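You operate a simulated robot arm through the tools that you are given. There is no shell and no other tool. Be economical: measure what you need, move in short steps, check, and stop when the job is done.

Carry out the task below with a simulated robot arm. There is one attempt and no reset: what you move stays moved.

TASK
Put one of the teal caps from the caps bench top on the blue done tray.
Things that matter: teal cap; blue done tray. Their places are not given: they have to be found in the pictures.

It is judged by the outcome, as a careful person would: the job done as asked, and still so three seconds after it is handed in. It fails if anything else is knocked over, pushed out of place, dropped, spilled or broken.

THE ROBOT
A 6-joint arm with a two-finger parallel gripper, fixed in place. Base frame: the origin is at the foot of the arm, x ahead of it, y to its left, z up; the work surface is at about z = 800. Lengths are in mm, angles in degrees, forces in N, time in s.
With the tool pointing down near the work surface it reaches from about 240 to 640 mm from the base axis. Its first joint turns from -66.0 to 66.0 degrees. Payload 2.7 kg.
Tool frame: the origin (TCP) lies between the finger pads and is the grasp point; the fingertips stand 23 mm ahead of it; z points along the fingers, y is the line along which they close. The gripper opens to 94 mm. The fingers are 38 mm wide and 10 mm thick; the gripper's body (54 by 96 mm) begins 39 mm behind the TCP.
Orientation is told as [roll, pitch, yaw] about the base's x, y, z axes, in that order, counted from this pose: with the fingers straight down and closing along the base's y, the tool's x points along the base's -x, its y along +y and its z along -z.

THE INTERFACE
- The arm moves only by the tool drive_tool. Its argument "steps" is a list that holds one entry, the list of rows, each a list of 7 numbers: the shift along the base's x, y, z in units of 40 mm (1.0 is 40 mm), then the turn, a rotation vector about the base's x, y, z in units of 5 degrees (1.0 is 5 degrees), then the closure in counts, from 0 (fully open) to 255 (shut). In form: [[[tx, ty, tz, rx, ry, rz, hand], ...]]. A call has 1 to 10 rows; each row shifts and turns the commanded pose from where the row before left it. A call with a number of a shift or a turn outside -1 to 1 is refused whole. A row lasts 0.2 s, in which the tool goes at most 50 mm and 8.6 degrees; a call with a longer step from one row to the next is refused whole, and so is a gripper value outside its range. A pose out of reach is approached as far as the arm can. The call stops where the force on the tool passes 40 N (or 10 N more than at its start, if that is more) or the arm is blocked; 0.2 s more then pass. The fingers move at their own pace (about 45 mm/s each) and stop on an object; they squeeze with about 21 N. The grip force told is the motor's: it shows also when the fingers shut on nothing. Time passes only in rows, and 0.2 s behind the last, so rows that do not move let the fingers close. It gives the time, the measured TCP pose, the force on the tool (base axes), the opening and the grip force at its end, in the units of the frame above (readings bear some noise), and new pictures: "views" is both (left out), scene, wrist or none.
- Cameras (640 x 400 px; columns grow to the right, rows downward): "scene" is fixed at [74.8, -429.8, 1406.9]; the picture's right is [0.79, -0.62, 0.00], its down [-0.34, -0.43, -0.84] and it looks along [0.52, 0.66, -0.55] (base axes); focal length 336 px, centre (320, 200). "wrist" rides on the gripper at [-39, 0, -44] in the tool frame; the picture's right is [0.00, -1.00, 0.00], its down [0.97, 0.00, -0.24] and it looks along [0.24, 0.00, 0.97] (tool axes); focal length 218 px, centre (320, 200).
- locate(camera, pixels): for up to 12 pixels [column, row] of the newest picture of that camera ("zoom" is the newest enlarged one), the place [x, y, z] in the base frame of the surface seen there, good to about 2 mm. No time passes.
- zoom(camera, box): a new picture of the part [left, top, right, bottom] of that camera's present view, enlarged. No time passes.
- sign_off(): hands the job in; it is judged then, once.

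Work in short steps. Measure before you move; look again where a grasp or a placing could have gone wrong, and mend it. You have 60 turns and 100 pictures in all, the two below and enlarged ones among them. Open the gripper and draw the arm clear of the work before you hand the job in, unless the task says otherwise; then end with one line.

The tools are called after "Emit:" as a command line: name --argument value ..., lists and objects as JSON in quotes. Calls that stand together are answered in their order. drive_tool: Moves the arm, as the interface text tells. Its arguments: {"type":"object","properties":{"steps":{"type":"array","items":{"type":"array","items":{"type":"array","items":{"type":"number"}}}},"views":{"type":"string","enum":["both","scene","wrist","none"]}},"required":["steps"]} The other tools are called the same way: locate (camera, pixels) gives the place of the surface under pixels of a picture; zoom (camera, box) takes an enlarged picture of a part of a camera's view; sign_off () hands the job in.

At the start:

```text
time: 0.0
ee_pos: [327.1, 299.0, 1045.8]
tcp_rot: [0.0, 0.1, 0.0]
wrist_force: [1.1, 0.1, 0.5]
opening: 93.9
finger_force: 0.1
```

scene: 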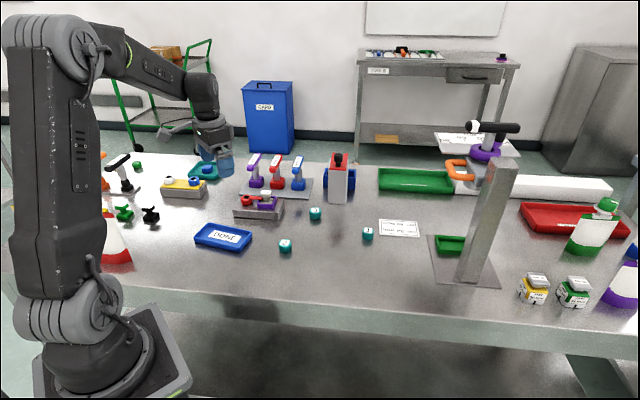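
wrist: 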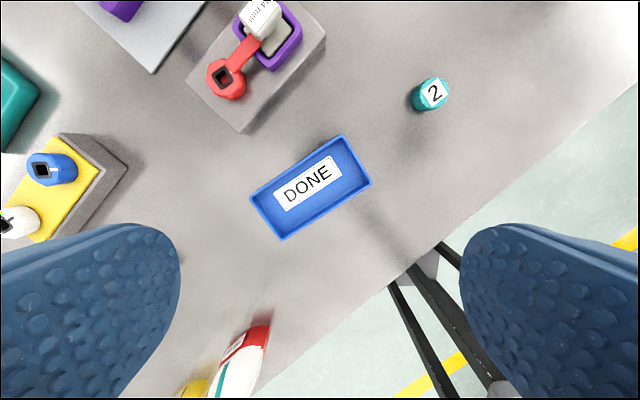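

Three teal caps seem to be at scene (285,246), (315,214), (367,234), and the blue DONE tray at (222,237). I zoom in and locate them.

Emit:
zoom --camera "scene" --box '[180, 140, 440, 300]'

Emit:
locate --camera "scene" --pixels '[[285, 242], [285, 250], [315, 210], [315, 217], [367, 230], [367, 238], [222, 238], [197, 240], [242, 248], [205, 226], [249, 235], [399, 228]]'

Emit:
locate --camera "wrist" --pixels '[[310, 185], [252, 200], [342, 137], [369, 184], [283, 238], [434, 92]]'

```text
2.46 times, centred on (310, 220) of scene
```

zoom: 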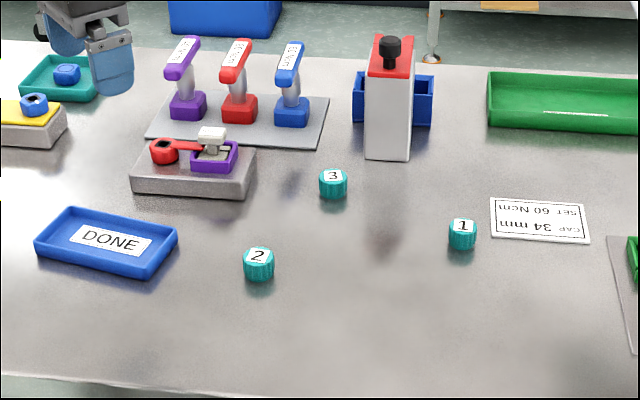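

```text
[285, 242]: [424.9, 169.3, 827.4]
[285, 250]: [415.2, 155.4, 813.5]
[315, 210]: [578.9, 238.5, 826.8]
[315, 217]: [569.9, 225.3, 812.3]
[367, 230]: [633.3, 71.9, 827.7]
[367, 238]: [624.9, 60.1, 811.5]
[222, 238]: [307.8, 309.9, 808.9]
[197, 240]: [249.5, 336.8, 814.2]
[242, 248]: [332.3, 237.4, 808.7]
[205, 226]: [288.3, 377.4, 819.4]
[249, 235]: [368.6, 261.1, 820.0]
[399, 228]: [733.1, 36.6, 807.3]
```

```text
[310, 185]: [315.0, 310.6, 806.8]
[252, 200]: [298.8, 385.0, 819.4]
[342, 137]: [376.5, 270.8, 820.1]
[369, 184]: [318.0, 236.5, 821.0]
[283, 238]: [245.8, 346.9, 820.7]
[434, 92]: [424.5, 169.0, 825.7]
```

The caps are 1, 2 and 3. Cap 2 stands free at about (424,167) with its top at 827. The tray's long side is turned about 34° from y, so I turn the tool to match while moving above cap 2.

Emit:
drive_tool --steps '[[[0.347, -0.471, -0.414, 0, 0, 0.97, 0], [0.347, -0.471, -0.414, 0, 0, 0.97, 0], [0.347, -0.471, -0.414, 0, 0, 0.97, 0], [0.347, -0.471, -0.414, 0, 0, 0.97, 0], [0.347, -0.471, -0.414, 0, 0, 0.97, 0], [0.347, -0.471, -0.414, 0, 0, 0.97, 0], [0.347, -0.471, -0.414, 0, 0, 0.97, 0], [0, 0, 0, 0, 0, 0, 0]]]'

```text
time: 1.8
ee_pos: [423.6, 167.1, 931.1]
tcp_rot: [-0.1, 0.0, 34.0]
wrist_force: [-0.9, 1.0, 0.3]
opening: 93.9
finger_force: 0.0
```

scene: 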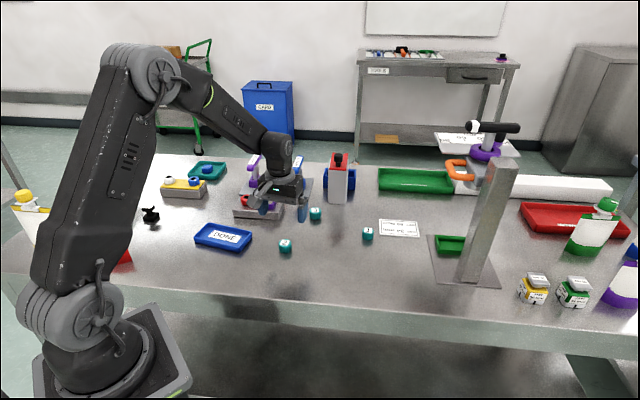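
wrist: 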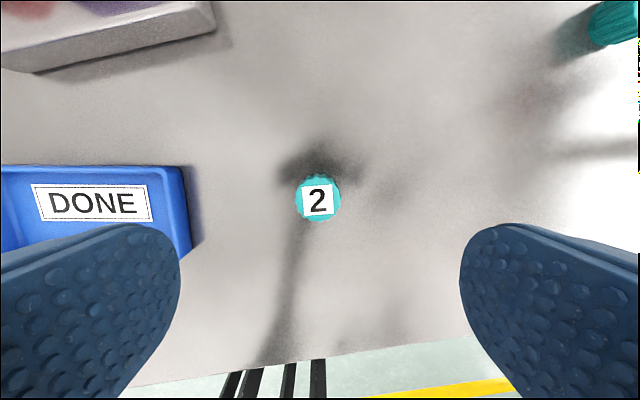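

The cap sits at wrist (318,199), and the tray's near edge is at (190,250). I check the cap centre and how close the tray is to the left finger.

Emit:
locate --camera "wrist" --pixels '[[318, 200], [297, 200], [339, 200], [318, 180], [318, 218], [182, 170], [191, 245]]'

```text
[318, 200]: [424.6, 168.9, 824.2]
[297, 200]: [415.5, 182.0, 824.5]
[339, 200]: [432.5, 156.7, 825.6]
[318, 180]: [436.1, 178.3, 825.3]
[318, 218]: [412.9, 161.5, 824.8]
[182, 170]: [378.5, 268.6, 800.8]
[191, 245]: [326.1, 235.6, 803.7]
```

Centre of the cap is (424.3,169.4), and the tray is 108 mm away along the closing line, so the fingers clear it. I go down to z≈826 and close.

Emit:
drive_tool --steps '[[[0.017, 0.055, -0.7, 0, 0, 0, 0], [0, 0, -0.7, 0, 0, 0, 0], [0, 0, -0.7, 0, 0, 0, 0], [0, 0, -0.5, 0, 0, 0, 0], [0, 0, 0, 0, 0, 0, 0], [0, 0, 0, 0, 0, 0, 255], [0, 0, 0, 0, 0, 0, 255], [0, 0, 0, 0, 0, 0, 255], [0, 0, 0, 0, 0, 0, 255], [0, 0, 0, 0, 0, 0, 255]]]'

```text
time: 4.0
ee_pos: [424.3, 168.5, 825.6]
tcp_rot: [-0.1, -0.1, 34.0]
wrist_force: [-0.6, -0.7, -0.6]
opening: 32.4
finger_force: 20.7
```

scene: 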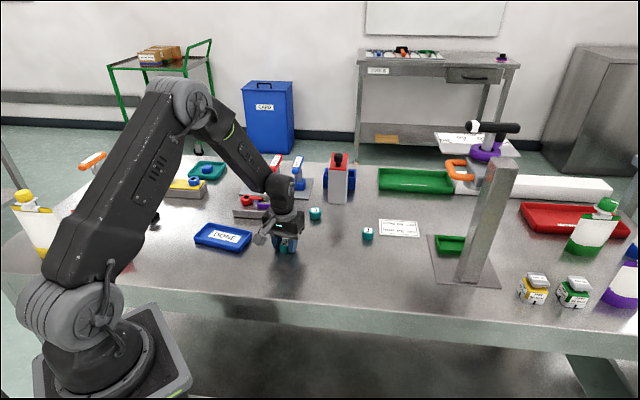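
wrist: 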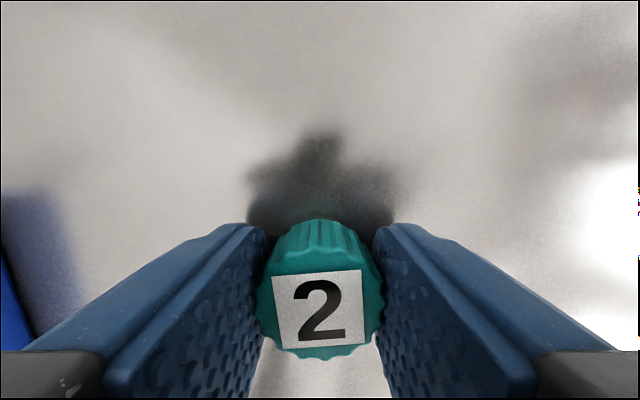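

The cap is held (opening 32.4, 20.7 N). I lift 80 mm and carry it over the tray centre at (310,310).

Emit:
drive_tool --steps '[[[0, 0, 0.6, 0, 0, 0, 255], [0, 0, 0.7, 0, 0, 0, 255], [0, 0, 0.7, 0, 0, 0, 255], [-0.477, 0.589, 0, 0, 0, 0, 255], [-0.477, 0.589, 0, 0, 0, 0, 255], [-0.477, 0.589, 0, 0, 0, 0, 255], [-0.477, 0.589, 0, 0, 0, 0, 255], [-0.477, 0.589, 0, 0, 0, 0, 255], [-0.477, 0.589, 0, 0, 0, 0, 255], [0, 0, 0, 0, 0, 0, 255]]]'

```text
time: 6.2
ee_pos: [310.8, 310.2, 905.3]
tcp_rot: [-0.1, 0.0, 33.9]
wrist_force: [0.0, -0.6, 0.0]
opening: 32.6
finger_force: 21.2
```

scene: 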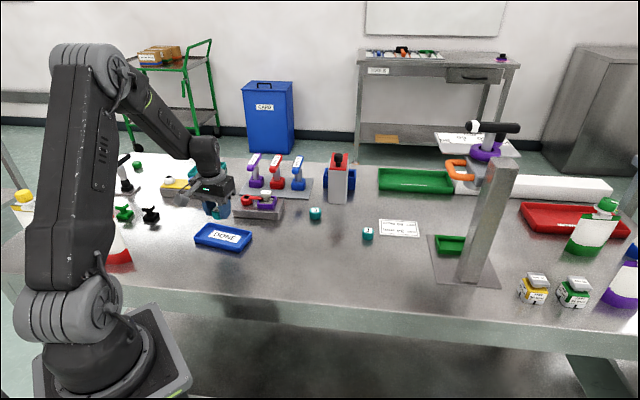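
wrist: 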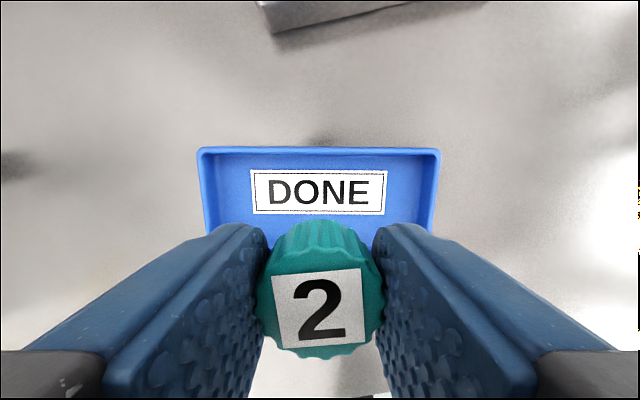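

The cap is aligned over the tray. Before going down I check the nearby bottle's position and height, and the tray edges.

Emit:
locate --camera "scene" --pixels '[[120, 240], [128, 262], [112, 262], [172, 185], [258, 200]]'

Emit:
locate --camera "wrist" --pixels '[[200, 150], [438, 150], [320, 192], [320, 150], [320, 160]]'

```text
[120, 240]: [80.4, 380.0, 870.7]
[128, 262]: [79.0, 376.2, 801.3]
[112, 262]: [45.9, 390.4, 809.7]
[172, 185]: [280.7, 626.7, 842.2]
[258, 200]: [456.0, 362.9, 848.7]
```

```text
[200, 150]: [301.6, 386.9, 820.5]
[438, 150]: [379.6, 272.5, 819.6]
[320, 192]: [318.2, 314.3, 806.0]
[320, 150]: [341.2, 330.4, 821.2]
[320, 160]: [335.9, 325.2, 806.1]
```

Nothing else is near, and the tray floor is at 806. The cap's base is about 25.6 mm below the TCP, so I go down to z≈832.5.

Emit:
drive_tool --steps '[[[0, 0, -0.6, 0, 0, 0, 255], [0, 0, -0.6, 0, 0, 0, 255], [0, 0, -0.4, 0, 0, 0, 255], [0, 0, -0.15, 0, 0, 0, 255], [0, 0, -0.07, 0, 0, 0, 255], [0, 0, 0, 0, 0, 0, 255]]]'

```text
time: 7.6
ee_pos: [310.3, 310.5, 833.8]
tcp_rot: [0.1, -0.2, 34.1]
wrist_force: [0.8, -0.3, -0.5]
opening: 32.7
finger_force: 21.0
```

scene: 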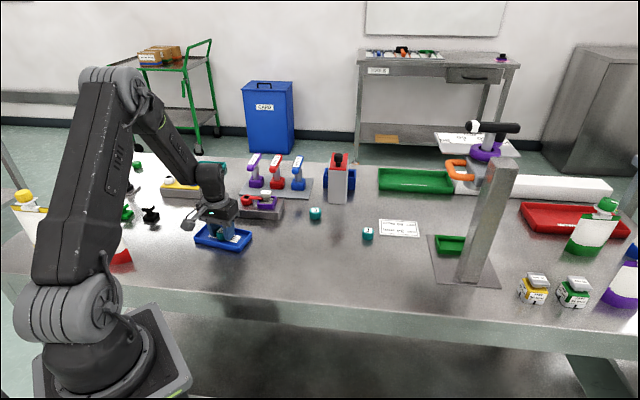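
wrist: 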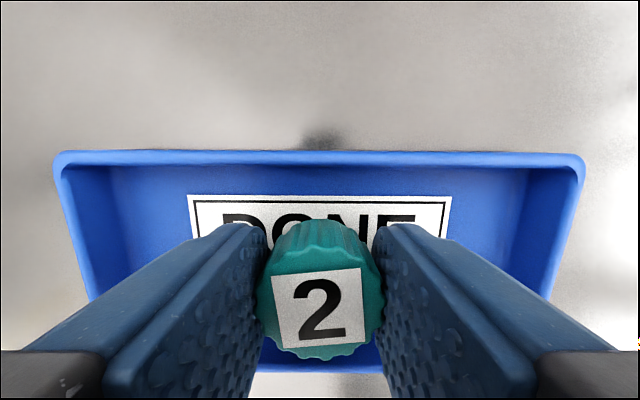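

The cap is a millimetre or two above the floor, inside the tray. I lower a touch, open only to about 52 mm so the fingers miss the rim, then rise straight up.

Emit:
drive_tool --steps '[[[0, 0, -0.035, 0, 0, 0, 255], [0, 0, 0, 0, 0, 0, 255], [0, 0, 0, 0, 0, 0, 115], [0, 0, 0, 0, 0, 0, 115], [0, 0, 0, 0, 0, 0, 115], [0, 0, 0.3, 0, 0, 0, 115], [0, 0, 0.6, 0, 0, 0, 115], [0, 0, 0.8, 0, 0, 0, 115], [0, 0, 0.8, 0, 0, 0, 0], [0, 0, 0.8, 0, 0, 0, 0]]]'

```text
time: 9.8
ee_pos: [310.6, 310.5, 963.9]
tcp_rot: [0.0, 0.0, 34.0]
wrist_force: [-0.2, 0.0, 0.0]
opening: 93.8
finger_force: 0.0
```

scene: 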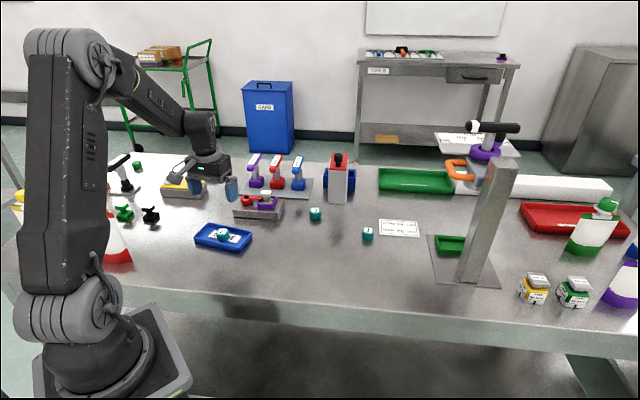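
wrist: 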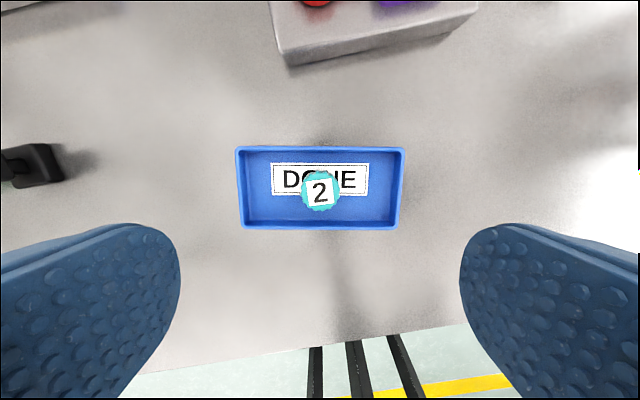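

Cap 2 stands upright in the middle of the tray at wrist (320,191). Nothing else has moved, and the arm is clear with the gripper open.

Emit:
sign_off

```text
The job is handed in.
```

Teal cap number 2 is standing upright in the middle of the blue done tray, nothing else was disturbed, and the job is handed in.
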